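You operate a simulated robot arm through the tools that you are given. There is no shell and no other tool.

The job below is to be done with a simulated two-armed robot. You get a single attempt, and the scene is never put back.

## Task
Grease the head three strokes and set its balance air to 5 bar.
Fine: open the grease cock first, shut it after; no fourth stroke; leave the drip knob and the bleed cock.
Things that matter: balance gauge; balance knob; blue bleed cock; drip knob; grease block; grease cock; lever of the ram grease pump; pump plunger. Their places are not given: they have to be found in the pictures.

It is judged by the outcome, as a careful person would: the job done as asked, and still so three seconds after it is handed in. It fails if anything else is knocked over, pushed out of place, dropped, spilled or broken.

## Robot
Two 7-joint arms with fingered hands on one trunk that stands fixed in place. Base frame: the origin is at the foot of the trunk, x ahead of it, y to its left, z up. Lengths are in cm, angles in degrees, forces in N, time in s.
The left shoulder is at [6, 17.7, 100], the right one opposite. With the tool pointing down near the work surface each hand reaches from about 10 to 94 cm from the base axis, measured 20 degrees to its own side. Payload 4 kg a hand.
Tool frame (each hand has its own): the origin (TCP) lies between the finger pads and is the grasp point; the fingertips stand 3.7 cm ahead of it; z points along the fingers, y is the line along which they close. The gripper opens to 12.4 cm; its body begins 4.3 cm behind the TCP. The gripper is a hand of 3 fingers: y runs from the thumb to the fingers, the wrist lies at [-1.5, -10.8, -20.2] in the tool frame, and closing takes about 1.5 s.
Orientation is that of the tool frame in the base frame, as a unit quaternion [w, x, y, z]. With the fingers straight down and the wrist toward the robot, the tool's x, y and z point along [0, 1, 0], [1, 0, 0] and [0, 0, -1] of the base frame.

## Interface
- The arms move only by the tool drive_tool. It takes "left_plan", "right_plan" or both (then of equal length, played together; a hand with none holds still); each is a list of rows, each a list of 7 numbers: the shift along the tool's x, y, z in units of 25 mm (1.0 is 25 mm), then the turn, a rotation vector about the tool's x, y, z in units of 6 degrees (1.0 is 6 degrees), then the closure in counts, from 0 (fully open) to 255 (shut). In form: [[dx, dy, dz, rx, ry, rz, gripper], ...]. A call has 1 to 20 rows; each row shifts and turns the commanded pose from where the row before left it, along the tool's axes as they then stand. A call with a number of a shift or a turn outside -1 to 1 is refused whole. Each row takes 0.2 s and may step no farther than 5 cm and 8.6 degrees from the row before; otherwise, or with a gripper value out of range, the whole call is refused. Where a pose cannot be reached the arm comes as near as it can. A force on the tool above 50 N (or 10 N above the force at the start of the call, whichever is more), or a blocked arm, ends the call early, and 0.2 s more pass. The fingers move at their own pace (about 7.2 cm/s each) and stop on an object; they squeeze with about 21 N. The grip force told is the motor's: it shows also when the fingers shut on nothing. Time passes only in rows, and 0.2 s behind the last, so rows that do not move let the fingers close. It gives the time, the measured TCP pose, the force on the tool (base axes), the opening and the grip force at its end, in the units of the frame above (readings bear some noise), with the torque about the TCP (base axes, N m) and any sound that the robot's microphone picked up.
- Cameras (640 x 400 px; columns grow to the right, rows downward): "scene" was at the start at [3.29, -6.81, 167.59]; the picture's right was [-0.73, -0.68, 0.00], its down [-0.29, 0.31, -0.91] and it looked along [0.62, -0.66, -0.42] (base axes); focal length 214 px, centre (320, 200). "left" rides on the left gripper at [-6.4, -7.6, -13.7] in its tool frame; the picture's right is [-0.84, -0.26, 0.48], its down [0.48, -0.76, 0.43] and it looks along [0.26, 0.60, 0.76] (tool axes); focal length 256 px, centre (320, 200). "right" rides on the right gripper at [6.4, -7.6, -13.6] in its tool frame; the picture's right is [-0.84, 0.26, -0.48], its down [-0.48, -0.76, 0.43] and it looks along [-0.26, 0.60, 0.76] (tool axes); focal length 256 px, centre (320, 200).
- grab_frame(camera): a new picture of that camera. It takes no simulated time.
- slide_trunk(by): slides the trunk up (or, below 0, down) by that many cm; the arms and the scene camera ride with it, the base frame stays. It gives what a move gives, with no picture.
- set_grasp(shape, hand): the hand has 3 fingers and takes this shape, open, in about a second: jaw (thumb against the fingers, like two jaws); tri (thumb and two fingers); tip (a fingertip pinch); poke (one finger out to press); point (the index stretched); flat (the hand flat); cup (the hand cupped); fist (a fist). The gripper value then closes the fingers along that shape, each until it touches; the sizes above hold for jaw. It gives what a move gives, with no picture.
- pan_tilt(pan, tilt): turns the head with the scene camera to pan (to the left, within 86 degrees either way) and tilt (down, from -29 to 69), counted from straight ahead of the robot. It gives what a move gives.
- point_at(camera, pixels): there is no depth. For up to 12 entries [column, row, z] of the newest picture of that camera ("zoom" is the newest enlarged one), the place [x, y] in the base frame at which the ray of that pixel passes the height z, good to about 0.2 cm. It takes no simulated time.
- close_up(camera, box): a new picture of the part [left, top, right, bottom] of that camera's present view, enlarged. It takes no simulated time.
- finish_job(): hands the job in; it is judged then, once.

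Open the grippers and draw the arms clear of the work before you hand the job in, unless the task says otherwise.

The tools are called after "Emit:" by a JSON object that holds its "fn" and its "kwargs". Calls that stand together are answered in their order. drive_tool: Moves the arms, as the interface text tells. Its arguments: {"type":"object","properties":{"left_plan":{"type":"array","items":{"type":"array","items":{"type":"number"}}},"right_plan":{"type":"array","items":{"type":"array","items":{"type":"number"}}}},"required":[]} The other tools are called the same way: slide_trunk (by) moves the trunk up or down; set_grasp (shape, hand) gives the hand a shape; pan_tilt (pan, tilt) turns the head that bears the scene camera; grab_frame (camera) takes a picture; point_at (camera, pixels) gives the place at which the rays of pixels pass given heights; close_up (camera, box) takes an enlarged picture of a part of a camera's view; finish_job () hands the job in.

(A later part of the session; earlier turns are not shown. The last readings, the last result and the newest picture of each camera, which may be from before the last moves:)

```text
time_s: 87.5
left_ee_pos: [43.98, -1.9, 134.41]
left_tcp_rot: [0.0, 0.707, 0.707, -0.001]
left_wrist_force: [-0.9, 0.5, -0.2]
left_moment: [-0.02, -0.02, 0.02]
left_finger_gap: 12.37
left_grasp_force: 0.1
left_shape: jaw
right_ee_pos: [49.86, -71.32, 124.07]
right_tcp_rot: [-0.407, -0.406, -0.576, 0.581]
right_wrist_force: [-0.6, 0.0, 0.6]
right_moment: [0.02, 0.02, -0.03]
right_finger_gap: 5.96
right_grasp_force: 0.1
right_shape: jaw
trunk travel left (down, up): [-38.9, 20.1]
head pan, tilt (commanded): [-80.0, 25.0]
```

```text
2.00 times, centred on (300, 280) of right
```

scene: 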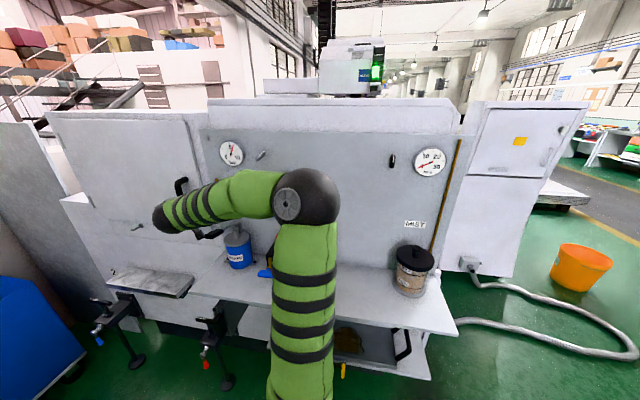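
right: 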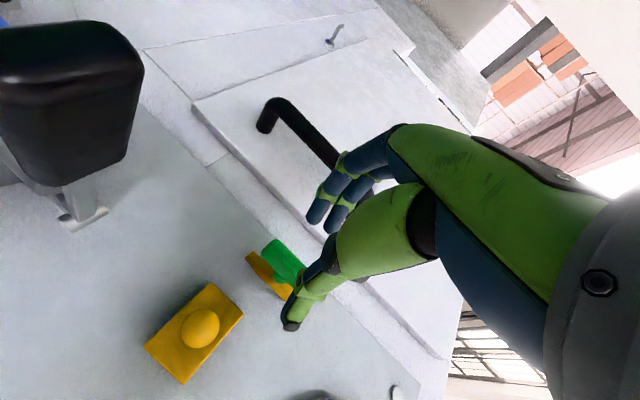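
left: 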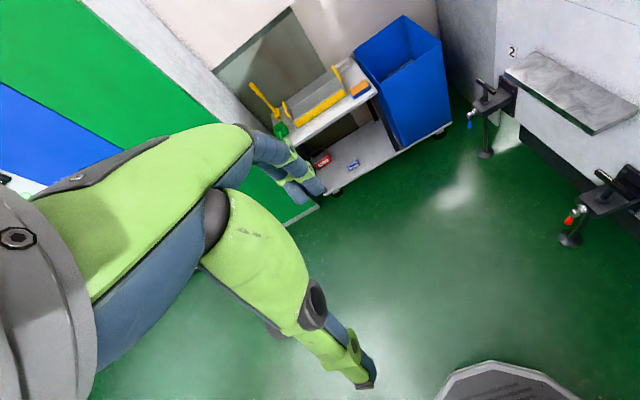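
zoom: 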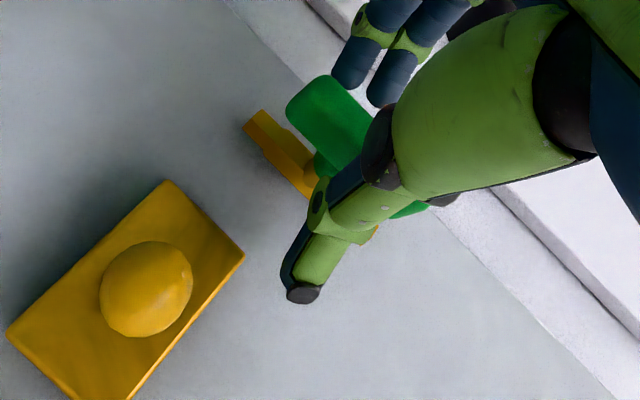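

The handle sits between the jaws, bead clear. I close, then roll clockwise (+) by 24° and check.

Emit:
{"fn": "drive_tool", "kwargs": {"right_plan": [[0, 0, 0, 0, 0, 0, 190], [0, 0, 0, 0, 0, 0, 245], [0, 0, 0, 0, 0, 0, 245], [0, 0, 0, 0, 0, 0, 245], [0, 0, 0, 0, 0, 1, 245], [0, 0, 0, 0, 0, 1, 245], [0, 0, 0, 0, 0, 1, 245], [0, 0, 0, 0, 0, 1, 245]]}}

Emit:
{"fn": "close_up", "kwargs": {"camera": "right", "box": [180, 180, 420, 380]}}

```text
time_s: 89.3
left_ee_pos: [43.96, -2.0, 134.34]
left_tcp_rot: [0.001, 0.707, 0.707, 0.0]
left_wrist_force: [-0.2, -0.1, 0.3]
left_moment: [0.01, -0.01, 0.01]
left_finger_gap: 12.39
left_grasp_force: 0.1
left_shape: jaw
right_ee_pos: [49.78, -71.32, 123.99]
right_tcp_rot: [0.518, 0.519, 0.478, -0.483]
right_wrist_force: [-11.3, 2.4, -9.9]
right_moment: [0.19, 0.08, 0.3]
right_finger_gap: 2.14
right_grasp_force: 21.1
right_shape: jaw
trunk travel left (down, up): [-38.9, 20.1]
head pan, tilt (commanded): [-80.0, 25.0]
```

```text
2.00 times, centred on (300, 280) of right
```

zoom: 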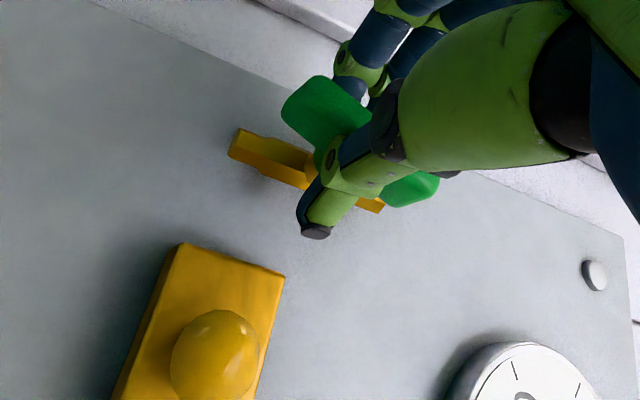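

The handle follows the roll (hand at +4°). I continue clockwise 36° more.

Emit:
{"fn": "drive_tool", "kwargs": {"right_plan": [[0, -0.03, 0, 0, 0, 1, 245], [0, -0.03, 0, 0, 0, 1, 245], [0, -0.03, 0, 0, 0, 1, 245], [0, 0, 0, 0, 0, 1, 245], [0, 0, 0, 0, 0, 1, 245], [0, 0, 0, 0, 0, 1, 245]]}}

Emit:
{"fn": "close_up", "kwargs": {"camera": "right", "box": [180, 180, 420, 380]}}

Emit:
{"fn": "grab_frame", "kwargs": {"camera": "scene"}}

```text
time_s: 90.7
left_ee_pos: [44.19, -1.84, 134.41]
left_tcp_rot: [0.0, 0.707, 0.707, -0.001]
left_wrist_force: [-0.7, -0.4, 0.6]
left_moment: [-0.03, 0.02, -0.02]
left_finger_gap: 12.33
left_grasp_force: 0.1
left_shape: jaw
right_ee_pos: [49.65, -71.38, 123.91]
right_tcp_rot: [0.643, 0.64, 0.297, -0.298]
right_wrist_force: [-0.4, 3.8, -17.8]
right_moment: [0.03, 0.1, 0.34]
right_finger_gap: 2.12
right_grasp_force: 21.2
right_shape: jaw
trunk travel left (down, up): [-38.9, 20.1]
head pan, tilt (commanded): [-80.0, 25.0]
```

```text
2.00 times, centred on (300, 280) of right
```

zoom: 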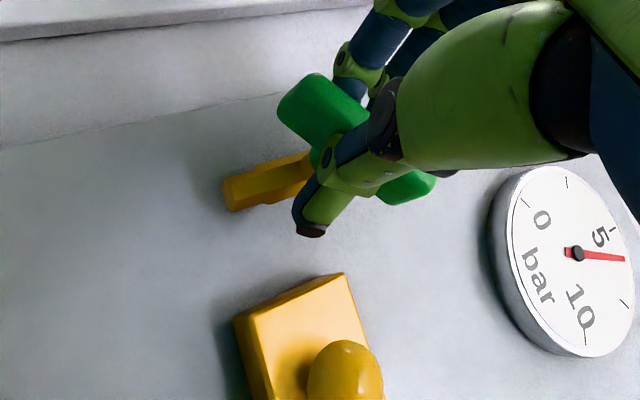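

```text
taken
```

scene: 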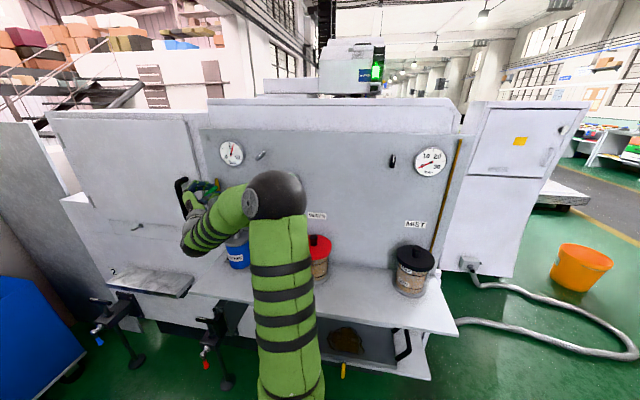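

No reach warning at +40° and the elbow-right posture is comfortable. I continue clockwise another 24°.

Emit:
{"fn": "drive_tool", "kwargs": {"right_plan": [[0.02, 0, 0, 0, 0, 1, 245], [0.02, 0, 0, 0, 0, 1, 245], [0, 0, 0, 0, 0, 1, 245], [0, 0, 0, 0, 0, 1, 245]]}}

Emit:
{"fn": "close_up", "kwargs": {"camera": "right", "box": [180, 180, 420, 380]}}

Emit:
{"fn": "close_up", "kwargs": {"camera": "scene", "box": [165, 160, 261, 220]}}

```text
time_s: 91.7
left_ee_pos: [44.06, -1.91, 134.36]
left_tcp_rot: [-0.001, 0.707, 0.707, 0.0]
left_wrist_force: [0.1, 0.0, 0.2]
left_moment: [-0.03, -0.02, 0.01]
left_finger_gap: 12.36
left_grasp_force: 0.1
left_shape: jaw
right_ee_pos: [49.71, -71.36, 123.9]
right_tcp_rot: [0.69, 0.688, 0.157, -0.159]
right_wrist_force: [3.7, 0.9, -23.3]
right_moment: [-0.13, 0.12, 0.28]
right_finger_gap: 2.17
right_grasp_force: 20.9
right_shape: jaw
trunk travel left (down, up): [-38.9, 20.1]
head pan, tilt (commanded): [-80.0, 25.0]
```

```text
2.00 times, centred on (300, 280) of right
```

zoom: 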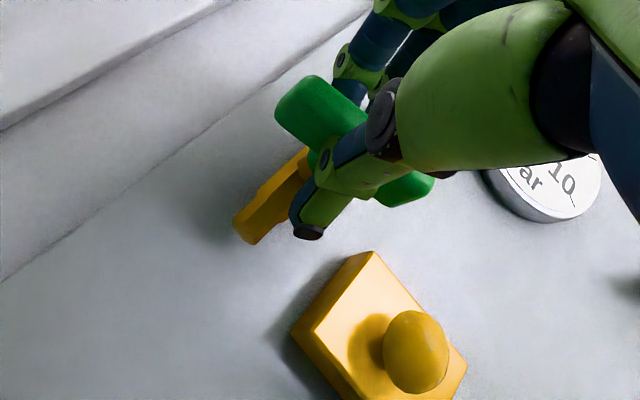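

```text
6.67 times, centred on (213, 190) of scene
```

zoom: 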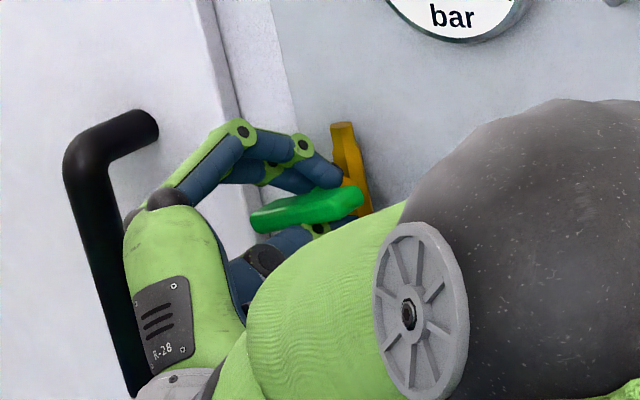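

The handle is within ~15° of horizontal. I relieve the vertical load a little and roll on +12°, watching for the closed stop.

Emit:
{"fn": "drive_tool", "kwargs": {"right_plan": [[0.05, -0.11, 0, 0, 0, 1, 245], [0, 0, 0, 0, 0, 1, 245], [0, 0, 0, 0, 0, 0, 245]]}}

Emit:
{"fn": "close_up", "kwargs": {"camera": "right", "box": [180, 180, 420, 380]}}

Emit:
{"fn": "close_up", "kwargs": {"camera": "scene", "box": [165, 160, 261, 220]}}

```text
time_s: 92.5
left_ee_pos: [44.14, -1.81, 134.46]
left_tcp_rot: [-0.001, 0.707, 0.707, 0.0]
left_wrist_force: [0.4, 0.4, -0.3]
left_moment: [0.0, -0.02, -0.01]
left_finger_gap: 12.35
left_grasp_force: 0.1
left_shape: jaw
right_ee_pos: [49.74, -71.35, 123.78]
right_tcp_rot: [0.704, 0.7, 0.084, -0.085]
right_wrist_force: [3.1, 6.9, -11.4]
right_moment: [-0.29, 0.09, 0.12]
right_finger_gap: 2.17
right_grasp_force: 21.8
right_shape: jaw
trunk travel left (down, up): [-38.9, 20.1]
head pan, tilt (commanded): [-80.0, 25.0]
```

```text
2.00 times, centred on (300, 280) of right
```

zoom: 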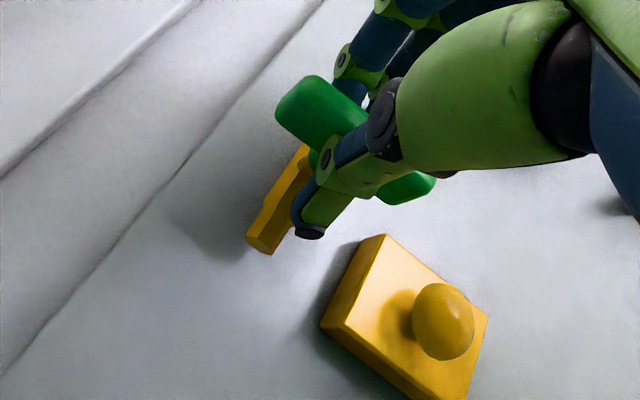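

```text
6.67 times, centred on (213, 190) of scene
```

zoom: 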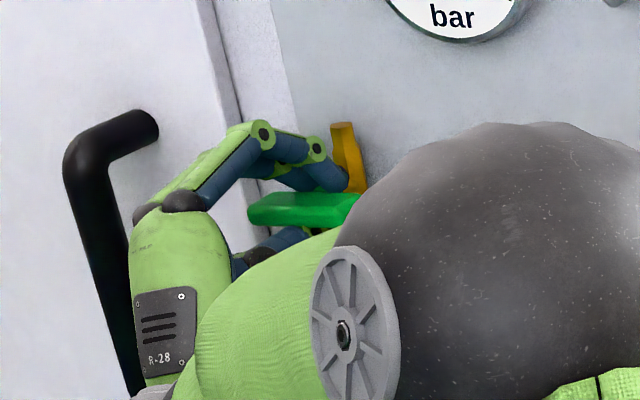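

The handle looks level as it was at the start ((248,210) to (360,205)). I roll +4° more to feel the stop.

Emit:
{"fn": "drive_tool", "kwargs": {"right_plan": [[0, 0, 0, 0, 0, 0.4, 245], [0, 0, 0, 0, 0, 0.4, 245], [0, 0, 0, 0, 0, 0, 245]]}}

Emit:
{"fn": "close_up", "kwargs": {"camera": "right", "box": [180, 180, 420, 380]}}

Emit:
{"fn": "close_up", "kwargs": {"camera": "scene", "box": [165, 160, 261, 220]}}

```text
time_s: 93.3
left_ee_pos: [44.1, -1.82, 134.34]
left_tcp_rot: [-0.001, 0.707, 0.707, -0.001]
left_wrist_force: [0.5, 0.5, -0.1]
left_moment: [-0.01, -0.03, -0.04]
left_finger_gap: 12.35
left_grasp_force: 0.0
left_shape: jaw
right_ee_pos: [49.65, -71.31, 123.76]
right_tcp_rot: [0.707, 0.703, 0.055, -0.057]
right_wrist_force: [5.6, 2.6, -6.1]
right_moment: [-0.36, 0.08, 0.14]
right_finger_gap: 2.14
right_grasp_force: 21.0
right_shape: jaw
trunk travel left (down, up): [-38.9, 20.1]
head pan, tilt (commanded): [-80.0, 25.0]
```

```text
2.00 times, centred on (300, 280) of right
```

zoom: 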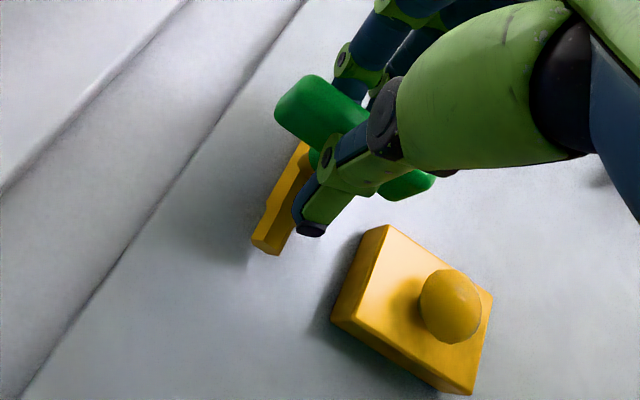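

```text
6.67 times, centred on (213, 190) of scene
```

zoom: 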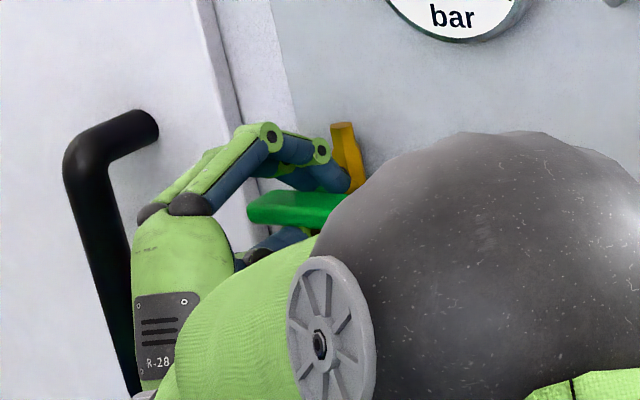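

Torque is still only 0.08 N·m. I roll a further +6° and compare.

Emit:
{"fn": "drive_tool", "kwargs": {"right_plan": [[0, 0, 0, 0, 0, 0.5, 245], [0, 0, 0, 0, 0, 0.5, 245], [0, 0, 0, 0, 0, 0, 245]]}}

Emit:
{"fn": "close_up", "kwargs": {"camera": "right", "box": [180, 180, 420, 380]}}

Emit:
{"fn": "close_up", "kwargs": {"camera": "scene", "box": [181, 170, 245, 210]}}

```text
time_s: 94.1
left_ee_pos: [44.06, -1.93, 134.3]
left_tcp_rot: [0.0, 0.707, 0.707, 0.0]
left_wrist_force: [0.7, -0.7, -0.1]
left_moment: [-0.01, 0.0, 0.01]
left_finger_gap: 12.38
left_grasp_force: 0.1
left_shape: jaw
right_ee_pos: [49.64, -71.34, 123.65]
right_tcp_rot: [0.709, 0.705, 0.017, -0.02]
right_wrist_force: [7.5, 1.4, -5.6]
right_moment: [-0.4, 0.18, 0.18]
right_finger_gap: 2.14
right_grasp_force: 21.1
right_shape: jaw
trunk travel left (down, up): [-38.9, 20.1]
head pan, tilt (commanded): [-80.0, 25.0]
```

```text
2.00 times, centred on (300, 280) of right
```

zoom: 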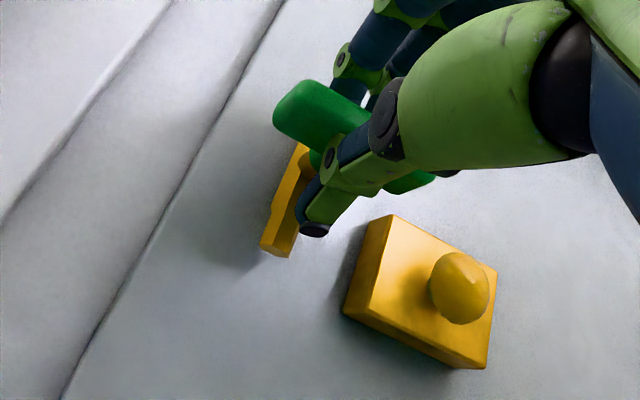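

```text
10.00 times, centred on (213, 190) of scene
```

zoom: 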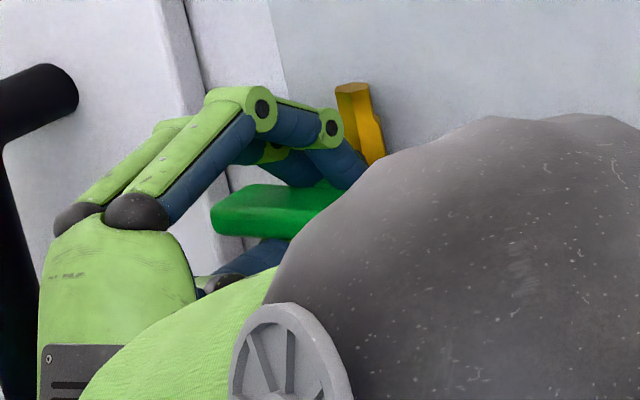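

Torque rose to 0.18 N·m, the handle is level and no longer follows: closed stop. I open the jaws and back straight out.

Emit:
{"fn": "drive_tool", "kwargs": {"right_plan": [[0, 0, 0, 0, 0, -0.3, 200], [0, 0, 0, 0, 0, 0, 130], [0, 0, 0, 0, 0, 0, 120], [0, 0, 0, 0, 0, 0, 120], [0, 0, -0.6, 0, 0, 0, 120], [0, 0, -0.8, 0, 0, 0, 120], [0, 0, -0.8, 0, 0, 0, 120], [0, 0, -0.8, 0, 0, 0, 120], [0, 0, -0.8, 0, 0, 0, 120], [0, 0, -0.8, 0, 0, 0, 120]]}}

Emit:
{"fn": "grab_frame", "kwargs": {"camera": "right"}}

Emit:
{"fn": "grab_frame", "kwargs": {"camera": "scene"}}

```text
time_s: 96.3
left_ee_pos: [44.01, -1.85, 134.4]
left_tcp_rot: [0.0, 0.707, 0.707, 0.0]
left_wrist_force: [-0.2, 0.5, -0.1]
left_moment: [-0.02, 0.0, 0.02]
left_finger_gap: 12.37
left_grasp_force: 0.1
left_shape: jaw
right_ee_pos: [49.66, -59.77, 123.7]
right_tcp_rot: [0.708, 0.705, 0.028, -0.031]
right_wrist_force: [-0.2, -0.3, 0.3]
right_moment: [-0.02, -0.05, -0.01]
right_finger_gap: 6.52
right_grasp_force: 0.0
right_shape: jaw
trunk travel left (down, up): [-38.9, 20.1]
head pan, tilt (commanded): [-80.0, 25.0]
```

```text
taken
```

right: 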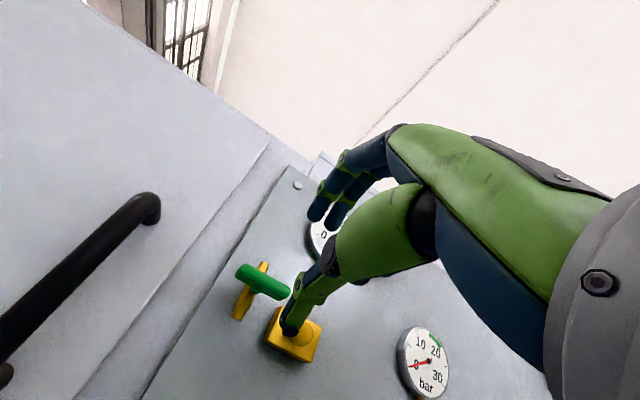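

```text
taken
```

scene: 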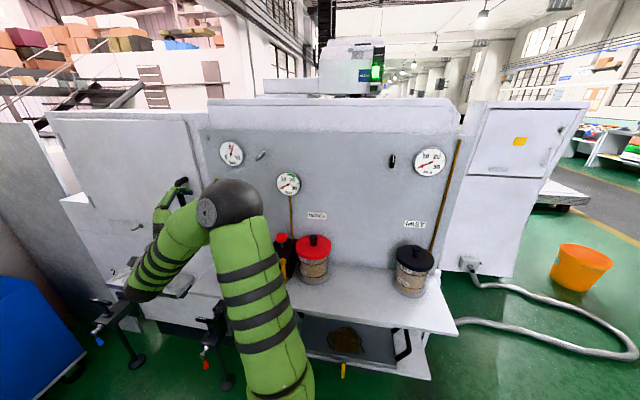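

The handle is square across the brass body again. I zoom to confirm it matches its starting closed look, then move on toward the balance knob.

Emit:
{"fn": "close_up", "kwargs": {"camera": "right", "box": [210, 240, 338, 360]}}

Emit:
{"fn": "drive_tool", "kwargs": {"right_plan": [[0, 0, -0.8, 0, 0, 0, 100], [0, 0, -0.8, 0, 0, 0, 100], [-0.75, 0.46, 0, 0, 0, 0, 100], [-0.75, 0.46, 0, 0, 0, 0, 100], [-0.75, 0.46, 0, 0, 0, 0, 100], [-0.75, 0.46, 0, 0, 0, 0, 100], [-0.75, 0.46, 0, 0, 0, 0, 100], [-0.75, 0.46, 0, 0, 0, 0, 100], [-0.75, 0.46, 0, 0, 0, 0, 100], [-0.75, 0.46, 0, 0, 0, 0, 100], [-0.75, 0.46, 0, 0, 0, 0, 100], [-0.75, 0.46, 0, 0, 0, 0, 100]]}}

Emit:
{"fn": "grab_frame", "kwargs": {"camera": "right"}}

Emit:
{"fn": "grab_frame", "kwargs": {"camera": "scene"}}

```text
3.33 times, centred on (274, 300) of right
```

zoom: 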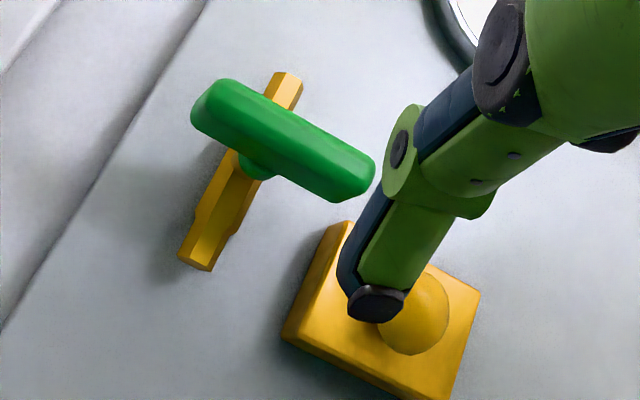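

```text
time_s: 98.9
left_ee_pos: [43.97, -1.89, 134.32]
left_tcp_rot: [-0.001, 0.707, 0.707, -0.001]
left_wrist_force: [-0.3, -0.2, -0.6]
left_moment: [-0.01, 0.0, -0.03]
left_finger_gap: 12.36
left_grasp_force: 0.0
left_shape: jaw
right_ee_pos: [33.49, -55.39, 135.63]
right_tcp_rot: [0.708, 0.705, 0.027, -0.031]
right_wrist_force: [0.6, -0.3, -0.2]
right_moment: [0.0, 0.01, -0.02]
right_finger_gap: 7.53
right_grasp_force: 0.1
right_shape: jaw
right hand out of reach, approached as far as the arm can: row 6, 7
trunk travel left (down, up): [-38.9, 20.1]
head pan, tilt (commanded): [-80.0, 25.0]
```

```text
taken
```

right: 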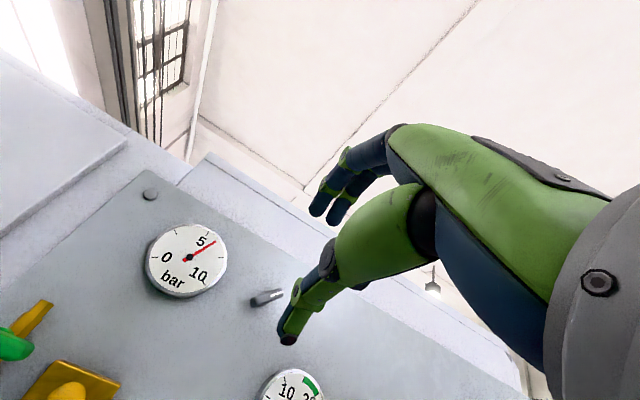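

```text
taken
```

scene: 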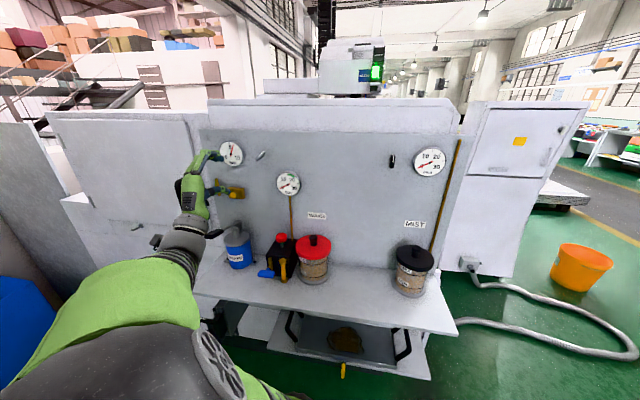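

The cock handle sits square across the body, as at the start. The hand is now before the balance gauge and knob; I zoom on the knob in both views.

Emit:
{"fn": "close_up", "kwargs": {"camera": "right", "box": [216, 265, 312, 325]}}

Emit:
{"fn": "close_up", "kwargs": {"camera": "scene", "box": [216, 130, 280, 170]}}

```text
6.67 times, centred on (264, 295) of right
```

zoom: 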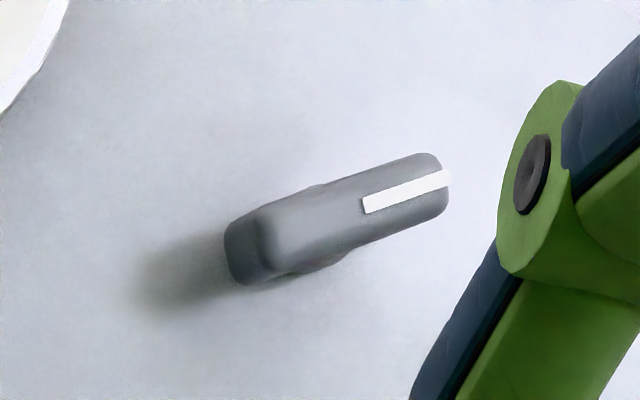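

```text
10.00 times, centred on (248, 150) of scene
```

zoom: 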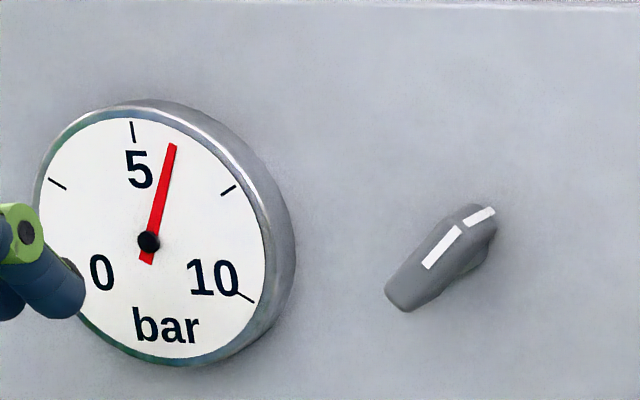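

I take rays for three points on the knob bar (pointer tip, line's inner end, far end) from both cameras.

Emit:
{"fn": "point_at", "kwargs": {"camera": "right", "pixels": [[283, 291.7, 138], [283, 291.7, 134], [270.7, 295.6, 138], [270.7, 295.6, 134], [253.5, 302.5, 138], [253.5, 302.5, 134], [190, 258, 138], [190, 258, 134]]}}

Emit:
{"fn": "point_at", "kwargs": {"camera": "scene", "pixels": [[261.9, 152.7, 140], [261.9, 152.7, 134], [258.8, 156.6, 140], [258.8, 156.6, 134], [256, 160, 140], [256, 160, 134], [230.9, 154, 140], [230.9, 154, 134]]}}

```text
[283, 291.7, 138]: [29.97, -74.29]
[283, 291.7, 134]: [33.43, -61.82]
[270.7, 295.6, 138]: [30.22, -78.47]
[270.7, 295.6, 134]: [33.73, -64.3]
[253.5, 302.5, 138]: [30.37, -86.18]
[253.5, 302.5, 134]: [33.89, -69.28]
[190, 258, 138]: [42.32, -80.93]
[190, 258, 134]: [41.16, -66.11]
```

```text
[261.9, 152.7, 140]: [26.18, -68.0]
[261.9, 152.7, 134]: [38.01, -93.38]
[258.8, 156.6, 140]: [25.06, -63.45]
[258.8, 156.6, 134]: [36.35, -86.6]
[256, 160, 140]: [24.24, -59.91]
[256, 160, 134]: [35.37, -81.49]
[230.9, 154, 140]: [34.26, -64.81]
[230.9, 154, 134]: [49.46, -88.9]
```

The knob's bar is centred near (31.1,136.9), face at y≈-75, tilted 45° (tip up-right). I roll the hand to +45° so the jaws close across the bar, and come in to y≈-66.

Emit:
{"fn": "drive_tool", "kwargs": {"right_plan": [[0, 0, 0, 0, 0, -0.976, 150], [0, 0, 0, 0, 0, -0.976, 150], [0, 0, 0, 0, 0, -0.976, 150], [0, 0, 0, 0, 0, -0.976, 150], [0, 0, 0, 0, 0, -0.976, 150], [0, 0, 0, 0, 0, -0.976, 150], [0, 0, 0, 0, 0, -0.976, 150], [-0.52, -0.16, 0, 0, 0, 0, 150], [-0.52, -0.16, 0, 0, 0, 0, 150], [0, 0, 0.7, 0, 0, 0, 150], [0, 0, 0.7, 0, 0, 0, 150], [0, 0, 0.7, 0, 0, 0, 150], [0, 0, 0.7, 0, 0, 0, 150], [0, 0, 0.7, 0, 0, 0, 150], [0, 0, 0.7, 0, 0, 0, 150]]}}

Emit:
{"fn": "grab_frame", "kwargs": {"camera": "right"}}

Emit:
{"fn": "grab_frame", "kwargs": {"camera": "scene"}}

```text
time_s: 102.1
left_ee_pos: [44.06, -1.89, 134.34]
left_tcp_rot: [0.0, 0.707, 0.707, 0.0]
left_wrist_force: [0.8, 0.3, 0.5]
left_moment: [0.0, 0.02, 0.0]
left_finger_gap: 12.36
left_grasp_force: 0.0
left_shape: jaw
right_ee_pos: [35.07, -64.52, 136.23]
right_tcp_rot: [0.652, 0.652, 0.271, -0.277]
right_wrist_force: [0.0, 0.1, 0.1]
right_moment: [0.02, 0.02, 0.0]
right_finger_gap: 5.11
right_grasp_force: 0.0
right_shape: jaw
right hand out of reach, approached as far as the arm can: row 9, 10, 11, 12, 13, 14, 15
trunk travel left (down, up): [-38.9, 20.1]
head pan, tilt (commanded): [-80.0, 25.0]
```

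```text
taken
```

right: 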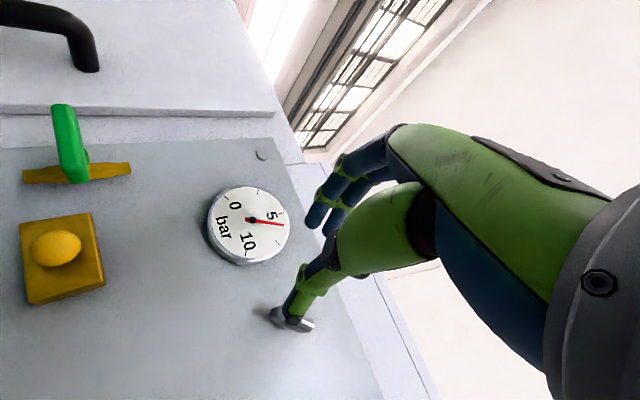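

```text
taken
```

scene: 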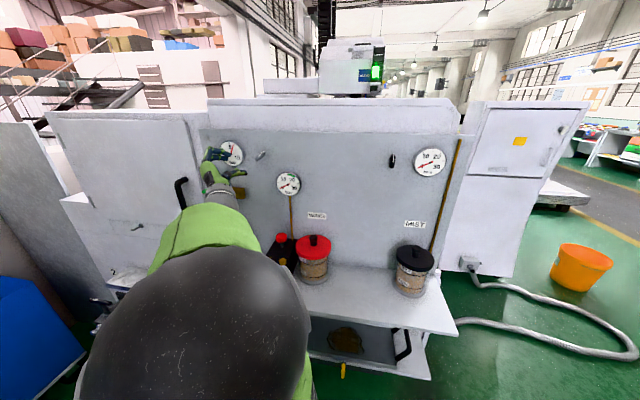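

In this elbow-left posture x≈35 is the limit. The elbow-right posture worked better, so I back off and go round through the roll −90° pose that put the elbow right; first retreat and move to (43,-52,124).

Emit:
{"fn": "drive_tool", "kwargs": {"right_plan": [[0, 0, -0.84, 0, 0, 0, 120], [0, 0, -0.84, 0, 0, 0, 120], [0, 0, -0.84, 0, 0, 0, 120], [0, 0, -0.84, 0, 0, 0, 120], [0, 0, -0.84, 0, 0, 0, 120], [0, 0, -0.84, 0, 0, 0, 120], [0.83, -0.147, 0, 0, 0, -1, 120], [0.83, -0.147, 0, 0, 0, 0, 120], [0.83, -0.147, 0, 0, 0, 0, 120], [0.83, -0.147, 0, 0, 0, 0, 120], [0.83, -0.147, 0, 0, 0, 0, 120], [0.83, -0.147, 0, 0, 0, 0, 120], [0.83, -0.147, 0, 0, 0, 0, 120]]}}

Emit:
{"fn": "drive_tool", "kwargs": {"right_plan": [[0, 0, 0, 0, 0, -1, 120], [0, 0, 0, 0, 0, -1, 120], [0, 0, 0, 0, 0, -1, 120], [0, 0, 0, 0, 0, -1, 120], [0, 0, 0, 0, 0, -1, 120], [0, 0, 0, 0, 0, -1, 120], [0, 0, 0, 0, 0, -1, 120], [0, 0, 0, 0, 0, -1, 120], [0, 0, 0, 0, 0, -1, 120], [0, 0, 0, 0, 0, -1, 120], [0, 0, 0, 0, 0, -1, 120], [0, 0, 0, 0, 0, -1, 120], [0, 0, 0, 0, 0, -1, 120], [0, 0, 0, 0, 0, -1, 120], [0, 0, 0, 0, 0, -1, 120], [0, 0, 0, 0, 0, -1, 120], [0, 0, 0, 0, 0, -1, 120], [0, 0, 0, 0, 0, -1, 120]]}}

Emit:
{"fn": "grab_frame", "kwargs": {"camera": "scene"}}

```text
time_s: 104.9
left_ee_pos: [43.94, -1.95, 134.41]
left_tcp_rot: [0.0, 0.707, 0.707, -0.001]
left_wrist_force: [0.1, 0.5, 0.0]
left_moment: [-0.01, 0.01, -0.02]
left_finger_gap: 12.34
left_grasp_force: 0.1
left_shape: jaw
right_ee_pos: [42.1, -52.09, 123.19]
right_tcp_rot: [0.637, 0.635, 0.307, -0.31]
right_wrist_force: [-0.2, 0.0, -0.1]
right_moment: [0.02, 0.01, 0.0]
right_finger_gap: 6.56
right_grasp_force: 0.1
right_shape: jaw
trunk travel left (down, up): [-38.9, 20.1]
head pan, tilt (commanded): [-80.0, 25.0]
```

```text
time_s: 108.7
left_ee_pos: [44.01, -1.89, 134.44]
left_tcp_rot: [0.0, 0.707, 0.707, 0.0]
left_wrist_force: [0.0, 0.1, 0.1]
left_moment: [0.0, 0.01, 0.02]
left_finger_gap: 12.38
left_grasp_force: 0.2
left_shape: jaw
right_ee_pos: [42.1, -52.08, 123.19]
right_tcp_rot: [-0.122, -0.126, -0.694, 0.698]
right_wrist_force: [0.8, 0.4, 0.7]
right_moment: [0.04, -0.01, -0.01]
right_finger_gap: 6.51
right_grasp_force: 0.1
right_shape: jaw
trunk travel left (down, up): [-38.9, 20.1]
head pan, tilt (commanded): [-80.0, 25.0]
```

```text
taken
```

scene: 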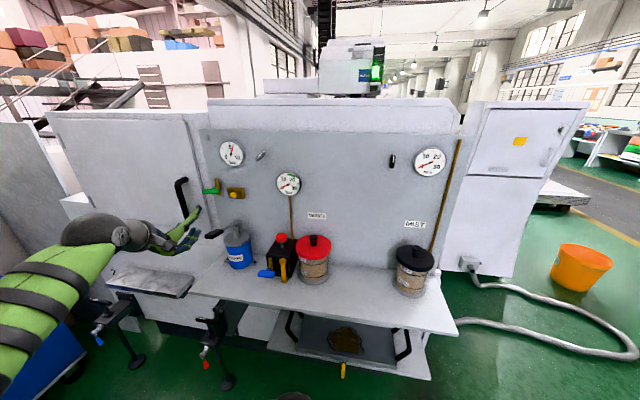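

The view is clear now; I zoom to confirm the cock is shut and the lever up before continuing.

Emit:
{"fn": "close_up", "kwargs": {"camera": "scene", "box": [196, 130, 276, 190]}}

Emit:
{"fn": "close_up", "kwargs": {"camera": "scene", "box": [196, 165, 260, 205]}}

```text
6.67 times, centred on (236, 160) of scene
```

zoom: 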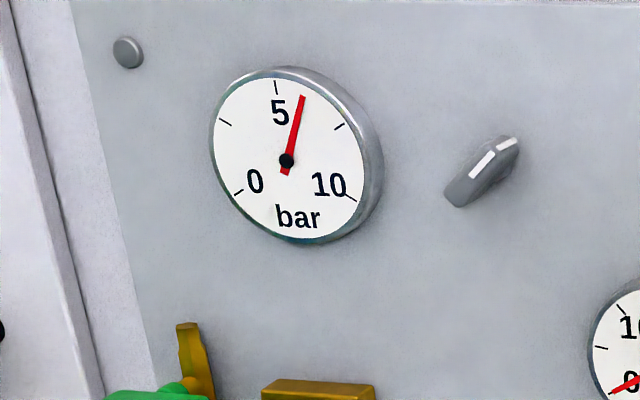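

```text
10.00 times, centred on (228, 185) of scene
```

zoom: 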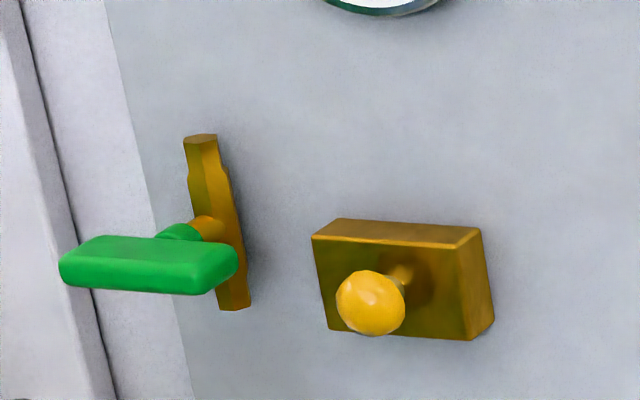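

The handle reads level and shut, and the bead is intact. I take the same zoom box as before opening, to compare the handle's angle with its original closed position.

Emit:
{"fn": "close_up", "kwargs": {"camera": "scene", "box": [165, 160, 261, 220]}}

```text
6.67 times, centred on (213, 190) of scene
```

zoom: 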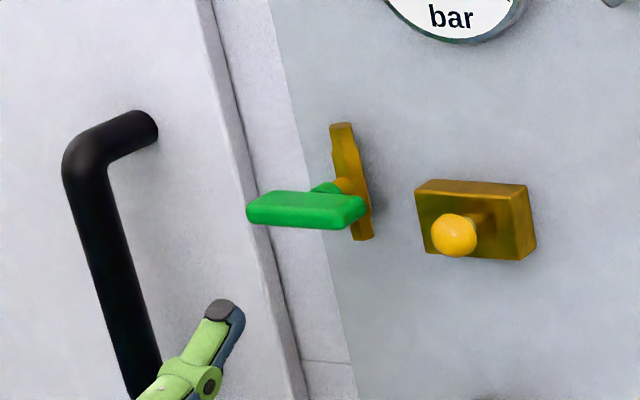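

The handle matches its original shut position exactly. Now I replicate the move that put the elbow on the right: roll to −90° and advance to y≈-60 here, clear of the panel parts.

Emit:
{"fn": "drive_tool", "kwargs": {"right_plan": [[-0.3, 0, 0, 0, 0, -1, 120], [-0.2, 0, 0, 0, 0, -1, 120], [0, 0, 0, 0, 0, -1, 120], [0, -0.2, 0.7, 0, 0, -0.3, 120], [0, -0.2, 0.7, 0, 0, 0, 120], [0, 0, 0.7, 0, 0, 0, 120], [0, 0, 0.7, 0, 0, 0, 120], [0, 0, 0.4, 0, 0, 0, 120]]}}

Emit:
{"fn": "grab_frame", "kwargs": {"camera": "scene"}}

```text
time_s: 110.5
left_ee_pos: [43.99, -1.97, 134.33]
left_tcp_rot: [0.0, 0.707, 0.707, 0.0]
left_wrist_force: [0.5, 0.2, -0.8]
left_moment: [0.01, 0.01, -0.04]
left_finger_gap: 12.38
left_grasp_force: 0.2
left_shape: jaw
right_ee_pos: [43.28, -59.99, 124.71]
right_tcp_rot: [-0.002, -0.004, -0.705, 0.709]
right_wrist_force: [-0.4, 0.5, -0.7]
right_moment: [0.01, 0.01, -0.01]
right_finger_gap: 6.56
right_grasp_force: 0.0
right_shape: jaw
trunk travel left (down, up): [-38.9, 20.1]
head pan, tilt (commanded): [-80.0, 25.0]
```

```text
taken
```

scene: 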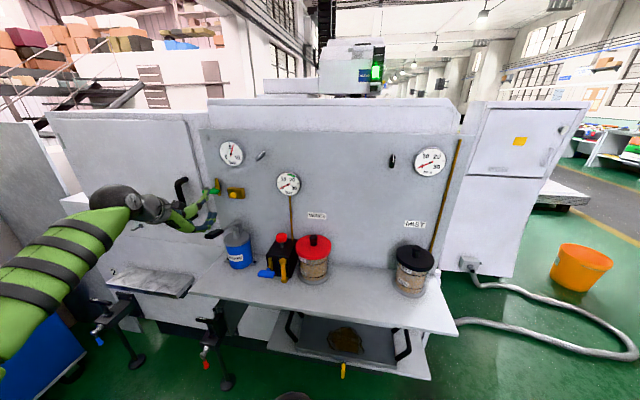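

The arm took yet another posture (elbow low-left). I test whether the knob is reachable from here with the hand at −45° (jaws along the knob's bar): retreat, roll, and move to about (31,-56,137).

Emit:
{"fn": "drive_tool", "kwargs": {"right_plan": [[0, 0, -0.8, 0, 0, 0, 120], [0, 0, -0.8, 0, 0, 0, 120], [0, 0, 0, 0, 0, 1, 120], [0, 0, 0, 0, 0, 1, 120], [0, 0, 0, 0, 0, 1, 120], [0, 0, 0, 0, 0, 1, 120], [0, 0, 0, 0, 0, 1, 120], [0, 0, 0, 0, 0, 1, 120], [0, 0, 0, 0, 0, 1, 120], [0, 0, 0, 0, 0, 0.5, 120], [0, -0.86, 0, 0, 0, 0, 120], [0, -0.86, 0, 0, 0, 0, 120], [0, -0.86, 0, 0, 0, 0, 120], [0, -0.86, 0, 0, 0, 0, 120], [0, -0.86, 0, 0, 0, 0, 120], [0, -0.86, 0, 0, 0, 0, 120], [0, -0.86, 0, 0, 0, 0, 120], [0, -0.86, 0, 0, 0, 0, 120]]}}

Emit:
{"fn": "grab_frame", "kwargs": {"camera": "scene"}}

Emit:
{"fn": "grab_frame", "kwargs": {"camera": "right"}}

```text
time_s: 114.3
left_ee_pos: [43.98, -1.86, 134.32]
left_tcp_rot: [0.0, 0.707, 0.707, 0.001]
left_wrist_force: [-0.2, -0.4, -0.2]
left_moment: [0.03, -0.01, -0.02]
left_finger_gap: 12.38
left_grasp_force: 0.1
left_shape: jaw
right_ee_pos: [34.04, -55.83, 135.29]
right_tcp_rot: [-0.271, -0.274, -0.65, 0.655]
right_wrist_force: [-0.2, 0.9, 0.3]
right_moment: [0.02, -0.01, -0.02]
right_finger_gap: 6.5
right_grasp_force: 0.1
right_shape: jaw
right hand out of reach, approached as far as the arm can: row 17, 18
trunk travel left (down, up): [-38.9, 20.1]
head pan, tilt (commanded): [-80.0, 25.0]
```

```text
taken
```

scene: 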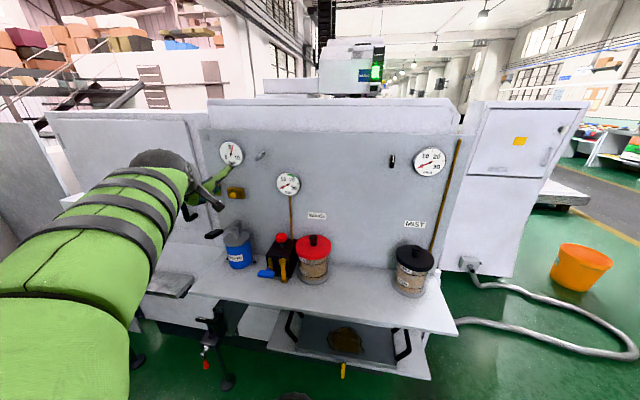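

```text
taken
```

right: 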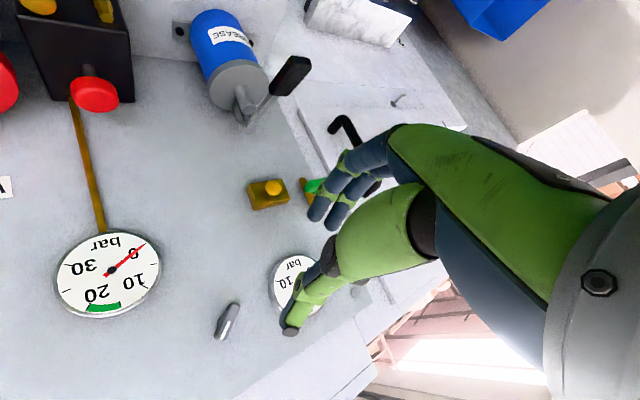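

The limit eases as the arm extends, so I go forward to y≈-66 first and then try moving to x≈31.

Emit:
{"fn": "drive_tool", "kwargs": {"right_plan": [[0, 0, 0.8, 0, 0, 0, 120], [0, 0, 0.8, 0, 0, 0, 120], [0, 0, 0.8, 0, 0, 0, 120], [0, 0, 0.8, 0, 0, 0, 120], [0, 0, 0.8, 0, 0, 0, 120], [0, -0.5, 0, 0, 0, 0, 120], [0, -0.5, 0, 0, 0, 0, 120], [0, -0.4, 0, 0, 0, 0, 120]]}}

Emit:
{"fn": "grab_frame", "kwargs": {"camera": "scene"}}

Emit:
{"fn": "grab_frame", "kwargs": {"camera": "right"}}

```text
time_s: 116.1
left_ee_pos: [43.95, -1.93, 134.35]
left_tcp_rot: [-0.001, 0.707, 0.707, 0.0]
left_wrist_force: [-0.6, -0.2, 0.2]
left_moment: [0.02, 0.0, 0.03]
left_finger_gap: 12.38
left_grasp_force: 0.0
left_shape: jaw
right_ee_pos: [34.01, -65.99, 135.72]
right_tcp_rot: [-0.272, -0.274, -0.65, 0.654]
right_wrist_force: [-0.5, 1.5, 0.2]
right_moment: [-0.01, -0.04, 0.0]
right_finger_gap: 6.52
right_grasp_force: 0.1
right_shape: jaw
right hand out of reach, approached as far as the arm can: row 6, 7, 8
trunk travel left (down, up): [-38.9, 20.1]
head pan, tilt (commanded): [-80.0, 25.0]
```

```text
taken
```

scene: 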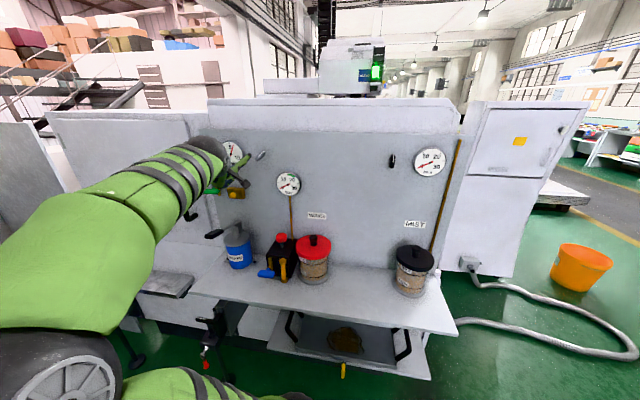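

```text
taken
```

right: 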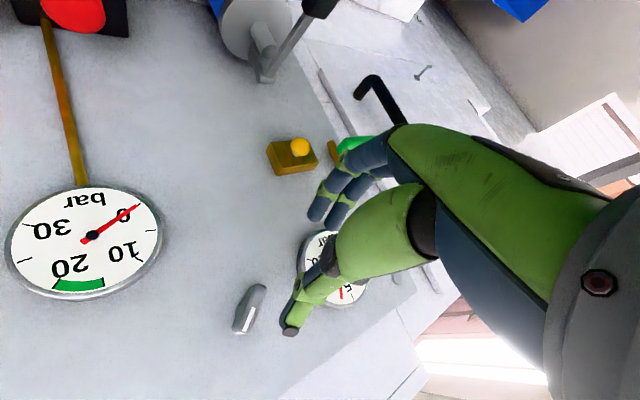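

x≈34 is the limit here too with the hand square to the panel. Tilting the hand 30° (reaching the knob from lower left) should free the wrist, so I retreat and roll to +45° first.

Emit:
{"fn": "drive_tool", "kwargs": {"right_plan": [[0, 0, -0.8, 0, 0, 0, 120], [0, 0, -0.8, 0, 0, 0, 120], [0, 0, -0.8, 0, 0, 0, 120], [0, 0, -0.8, 0, 0, 0, 120], [0, 0, -0.8, 0, 0, 0, 120], [0.07, 0.82, 0, 0, 0, 0, 120], [0.07, 0.82, 0, 0, 0, 0, 120], [0.07, 0.82, 0, 0, 0, 0, 120]]}}

Emit:
{"fn": "drive_tool", "kwargs": {"right_plan": [[0, 0, 0, 0, 0, 1, 120], [0, 0, 0, 0, 0, 1, 120], [0, 0, 0, 0, 0, 1, 120], [0, 0, 0, 0, 0, 1, 120], [0, 0, 0, 0, 0, 1, 120], [0, 0, 0, 0, 0, 1, 120], [0, 0, 0, 0, 0, 1, 120], [0, 0, 0, 0, 0, 1, 120], [0, 0, 0, 0, 0, 1, 120], [0, 0, 0, 0, 0, 1, 120], [0, 0, 0, 0, 0, 1, 120], [0, 0, 0, 0, 0, 1, 120], [0, 0, 0, 0, 0, 1, 120], [0, 0, 0, 0, 0, 1, 120], [0, 0, 0, 0, 0, 1, 120]]}}

Emit:
{"fn": "grab_frame", "kwargs": {"camera": "scene"}}

```text
time_s: 117.9
left_ee_pos: [44.0, -1.87, 134.42]
left_tcp_rot: [-0.001, 0.707, 0.707, 0.0]
left_wrist_force: [-0.1, -0.2, 0.1]
left_moment: [0.0, -0.02, 0.01]
left_finger_gap: 12.37
left_grasp_force: 0.1
left_shape: jaw
right_ee_pos: [38.59, -57.04, 130.7]
right_tcp_rot: [-0.273, -0.272, -0.65, 0.655]
right_wrist_force: [-0.2, -0.5, 1.3]
right_moment: [-0.01, -0.03, 0.01]
right_finger_gap: 6.53
right_grasp_force: 0.1
right_shape: jaw
right hand out of reach, approached as far as the arm can: row 3
trunk travel left (down, up): [-38.9, 20.1]
head pan, tilt (commanded): [-80.0, 25.0]
```

```text
time_s: 121.1
left_ee_pos: [44.08, -1.97, 134.34]
left_tcp_rot: [0.001, 0.707, 0.707, 0.0]
left_wrist_force: [0.8, 0.3, 0.3]
left_moment: [0.02, 0.02, -0.06]
left_finger_gap: 12.34
left_grasp_force: 0.1
left_shape: jaw
right_ee_pos: [38.45, -57.13, 130.89]
right_tcp_rot: [0.656, 0.653, 0.265, -0.269]
right_wrist_force: [0.3, -0.3, -0.6]
right_moment: [0.01, -0.02, 0.03]
right_finger_gap: 6.53
right_grasp_force: 0.1
right_shape: jaw
trunk travel left (down, up): [-38.9, 20.1]
head pan, tilt (commanded): [-80.0, 25.0]
```

```text
taken
```

scene: 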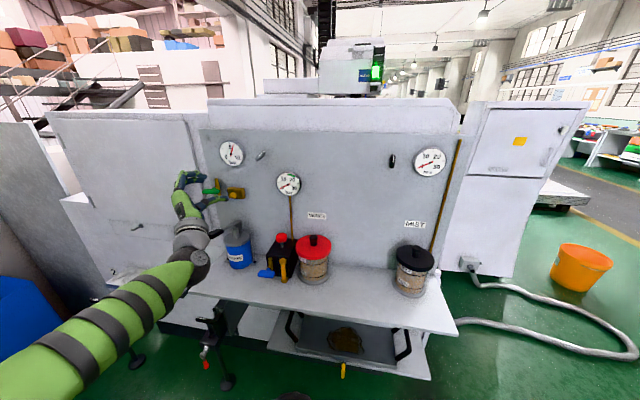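

Now in the low-left posture at φ≈+45° with the gauge in view. I tilt the hand 30° and bring it to a pre-grasp point 5 cm short of the knob.

Emit:
{"fn": "drive_tool", "kwargs": {"right_plan": [[0, 0, 0, 0, -1, 0, 140], [0, 0, 0, 0, -1, 0, 140], [0, 0, 0, 0, -1, 0, 140], [0, 0, 0, 0, -1, 0, 140], [0, 0, 0, 0, -1, 0, 140], [0.07, -0.055, 0.78, 0, 0, 0, 140], [0.07, -0.055, 0.78, 0, 0, 0, 140], [0.07, -0.055, 0.78, 0, 0, 0, 140], [0.07, -0.055, 0.78, 0, 0, 0, 140], [0.07, -0.055, 0.78, 0, 0, 0, 140], [0.07, -0.055, 0.78, 0, 0, 0, 140], [0.07, -0.055, 0.78, 0, 0, 0, 140]]}}

Emit:
{"fn": "grab_frame", "kwargs": {"camera": "scene"}}

Emit:
{"fn": "grab_frame", "kwargs": {"camera": "right"}}

```text
time_s: 123.7
left_ee_pos: [43.86, -1.92, 134.35]
left_tcp_rot: [0.0, 0.708, 0.707, 0.0]
left_wrist_force: [-0.5, 0.9, 0.4]
left_moment: [0.03, 0.01, -0.01]
left_finger_gap: 12.38
left_grasp_force: 0.0
left_shape: jaw
right_ee_pos: [33.45, -69.56, 134.26]
right_tcp_rot: [0.703, 0.561, 0.089, -0.429]
right_wrist_force: [0.0, -0.3, 0.2]
right_moment: [0.0, 0.0, -0.03]
right_finger_gap: 5.61
right_grasp_force: 0.0
right_shape: jaw
trunk travel left (down, up): [-38.9, 20.1]
head pan, tilt (commanded): [-80.0, 25.0]
```

```text
taken
```

scene: 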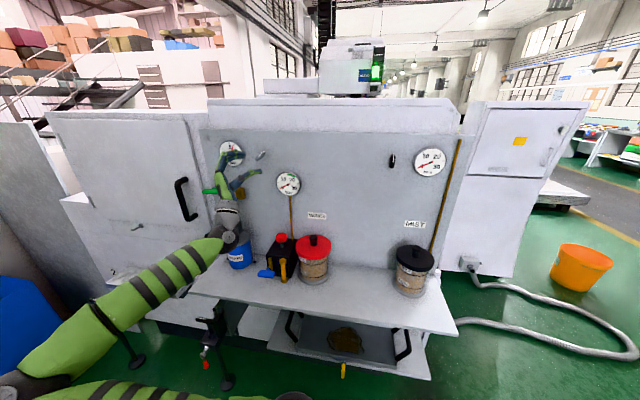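

```text
taken
```

right: 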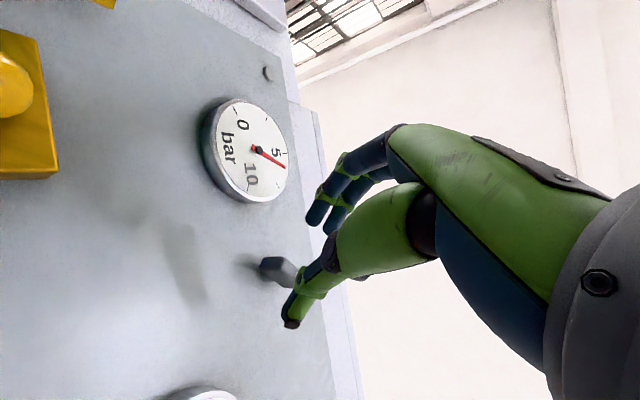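

No reach warnings. I zoom in the scene to check the hand against the knob and the wrist against the pump lever.

Emit:
{"fn": "close_up", "kwargs": {"camera": "scene", "box": [190, 130, 286, 190]}}

Emit:
{"fn": "close_up", "kwargs": {"camera": "scene", "box": [170, 190, 290, 290]}}

Emit:
{"fn": "close_up", "kwargs": {"camera": "right", "box": [220, 180, 380, 340]}}

```text
6.67 times, centred on (238, 160) of scene
```

zoom: 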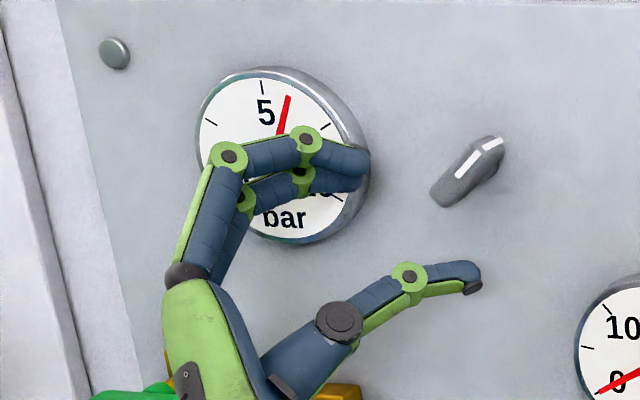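

```text
4.00 times, centred on (230, 240) of scene
```

zoom: 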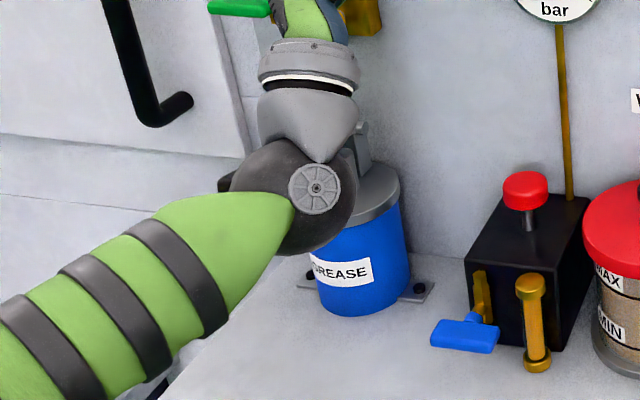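

```text
2.50 times, centred on (300, 260) of right
```

zoom: 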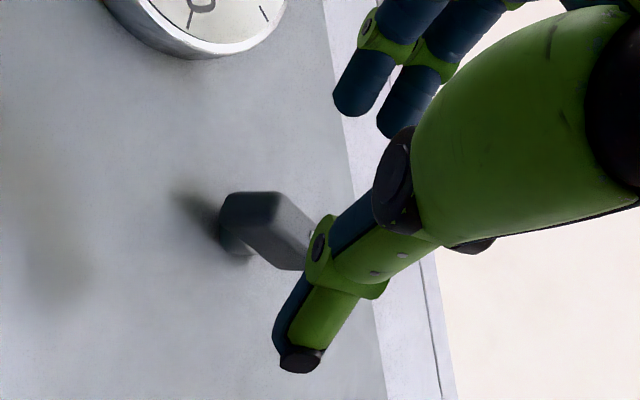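

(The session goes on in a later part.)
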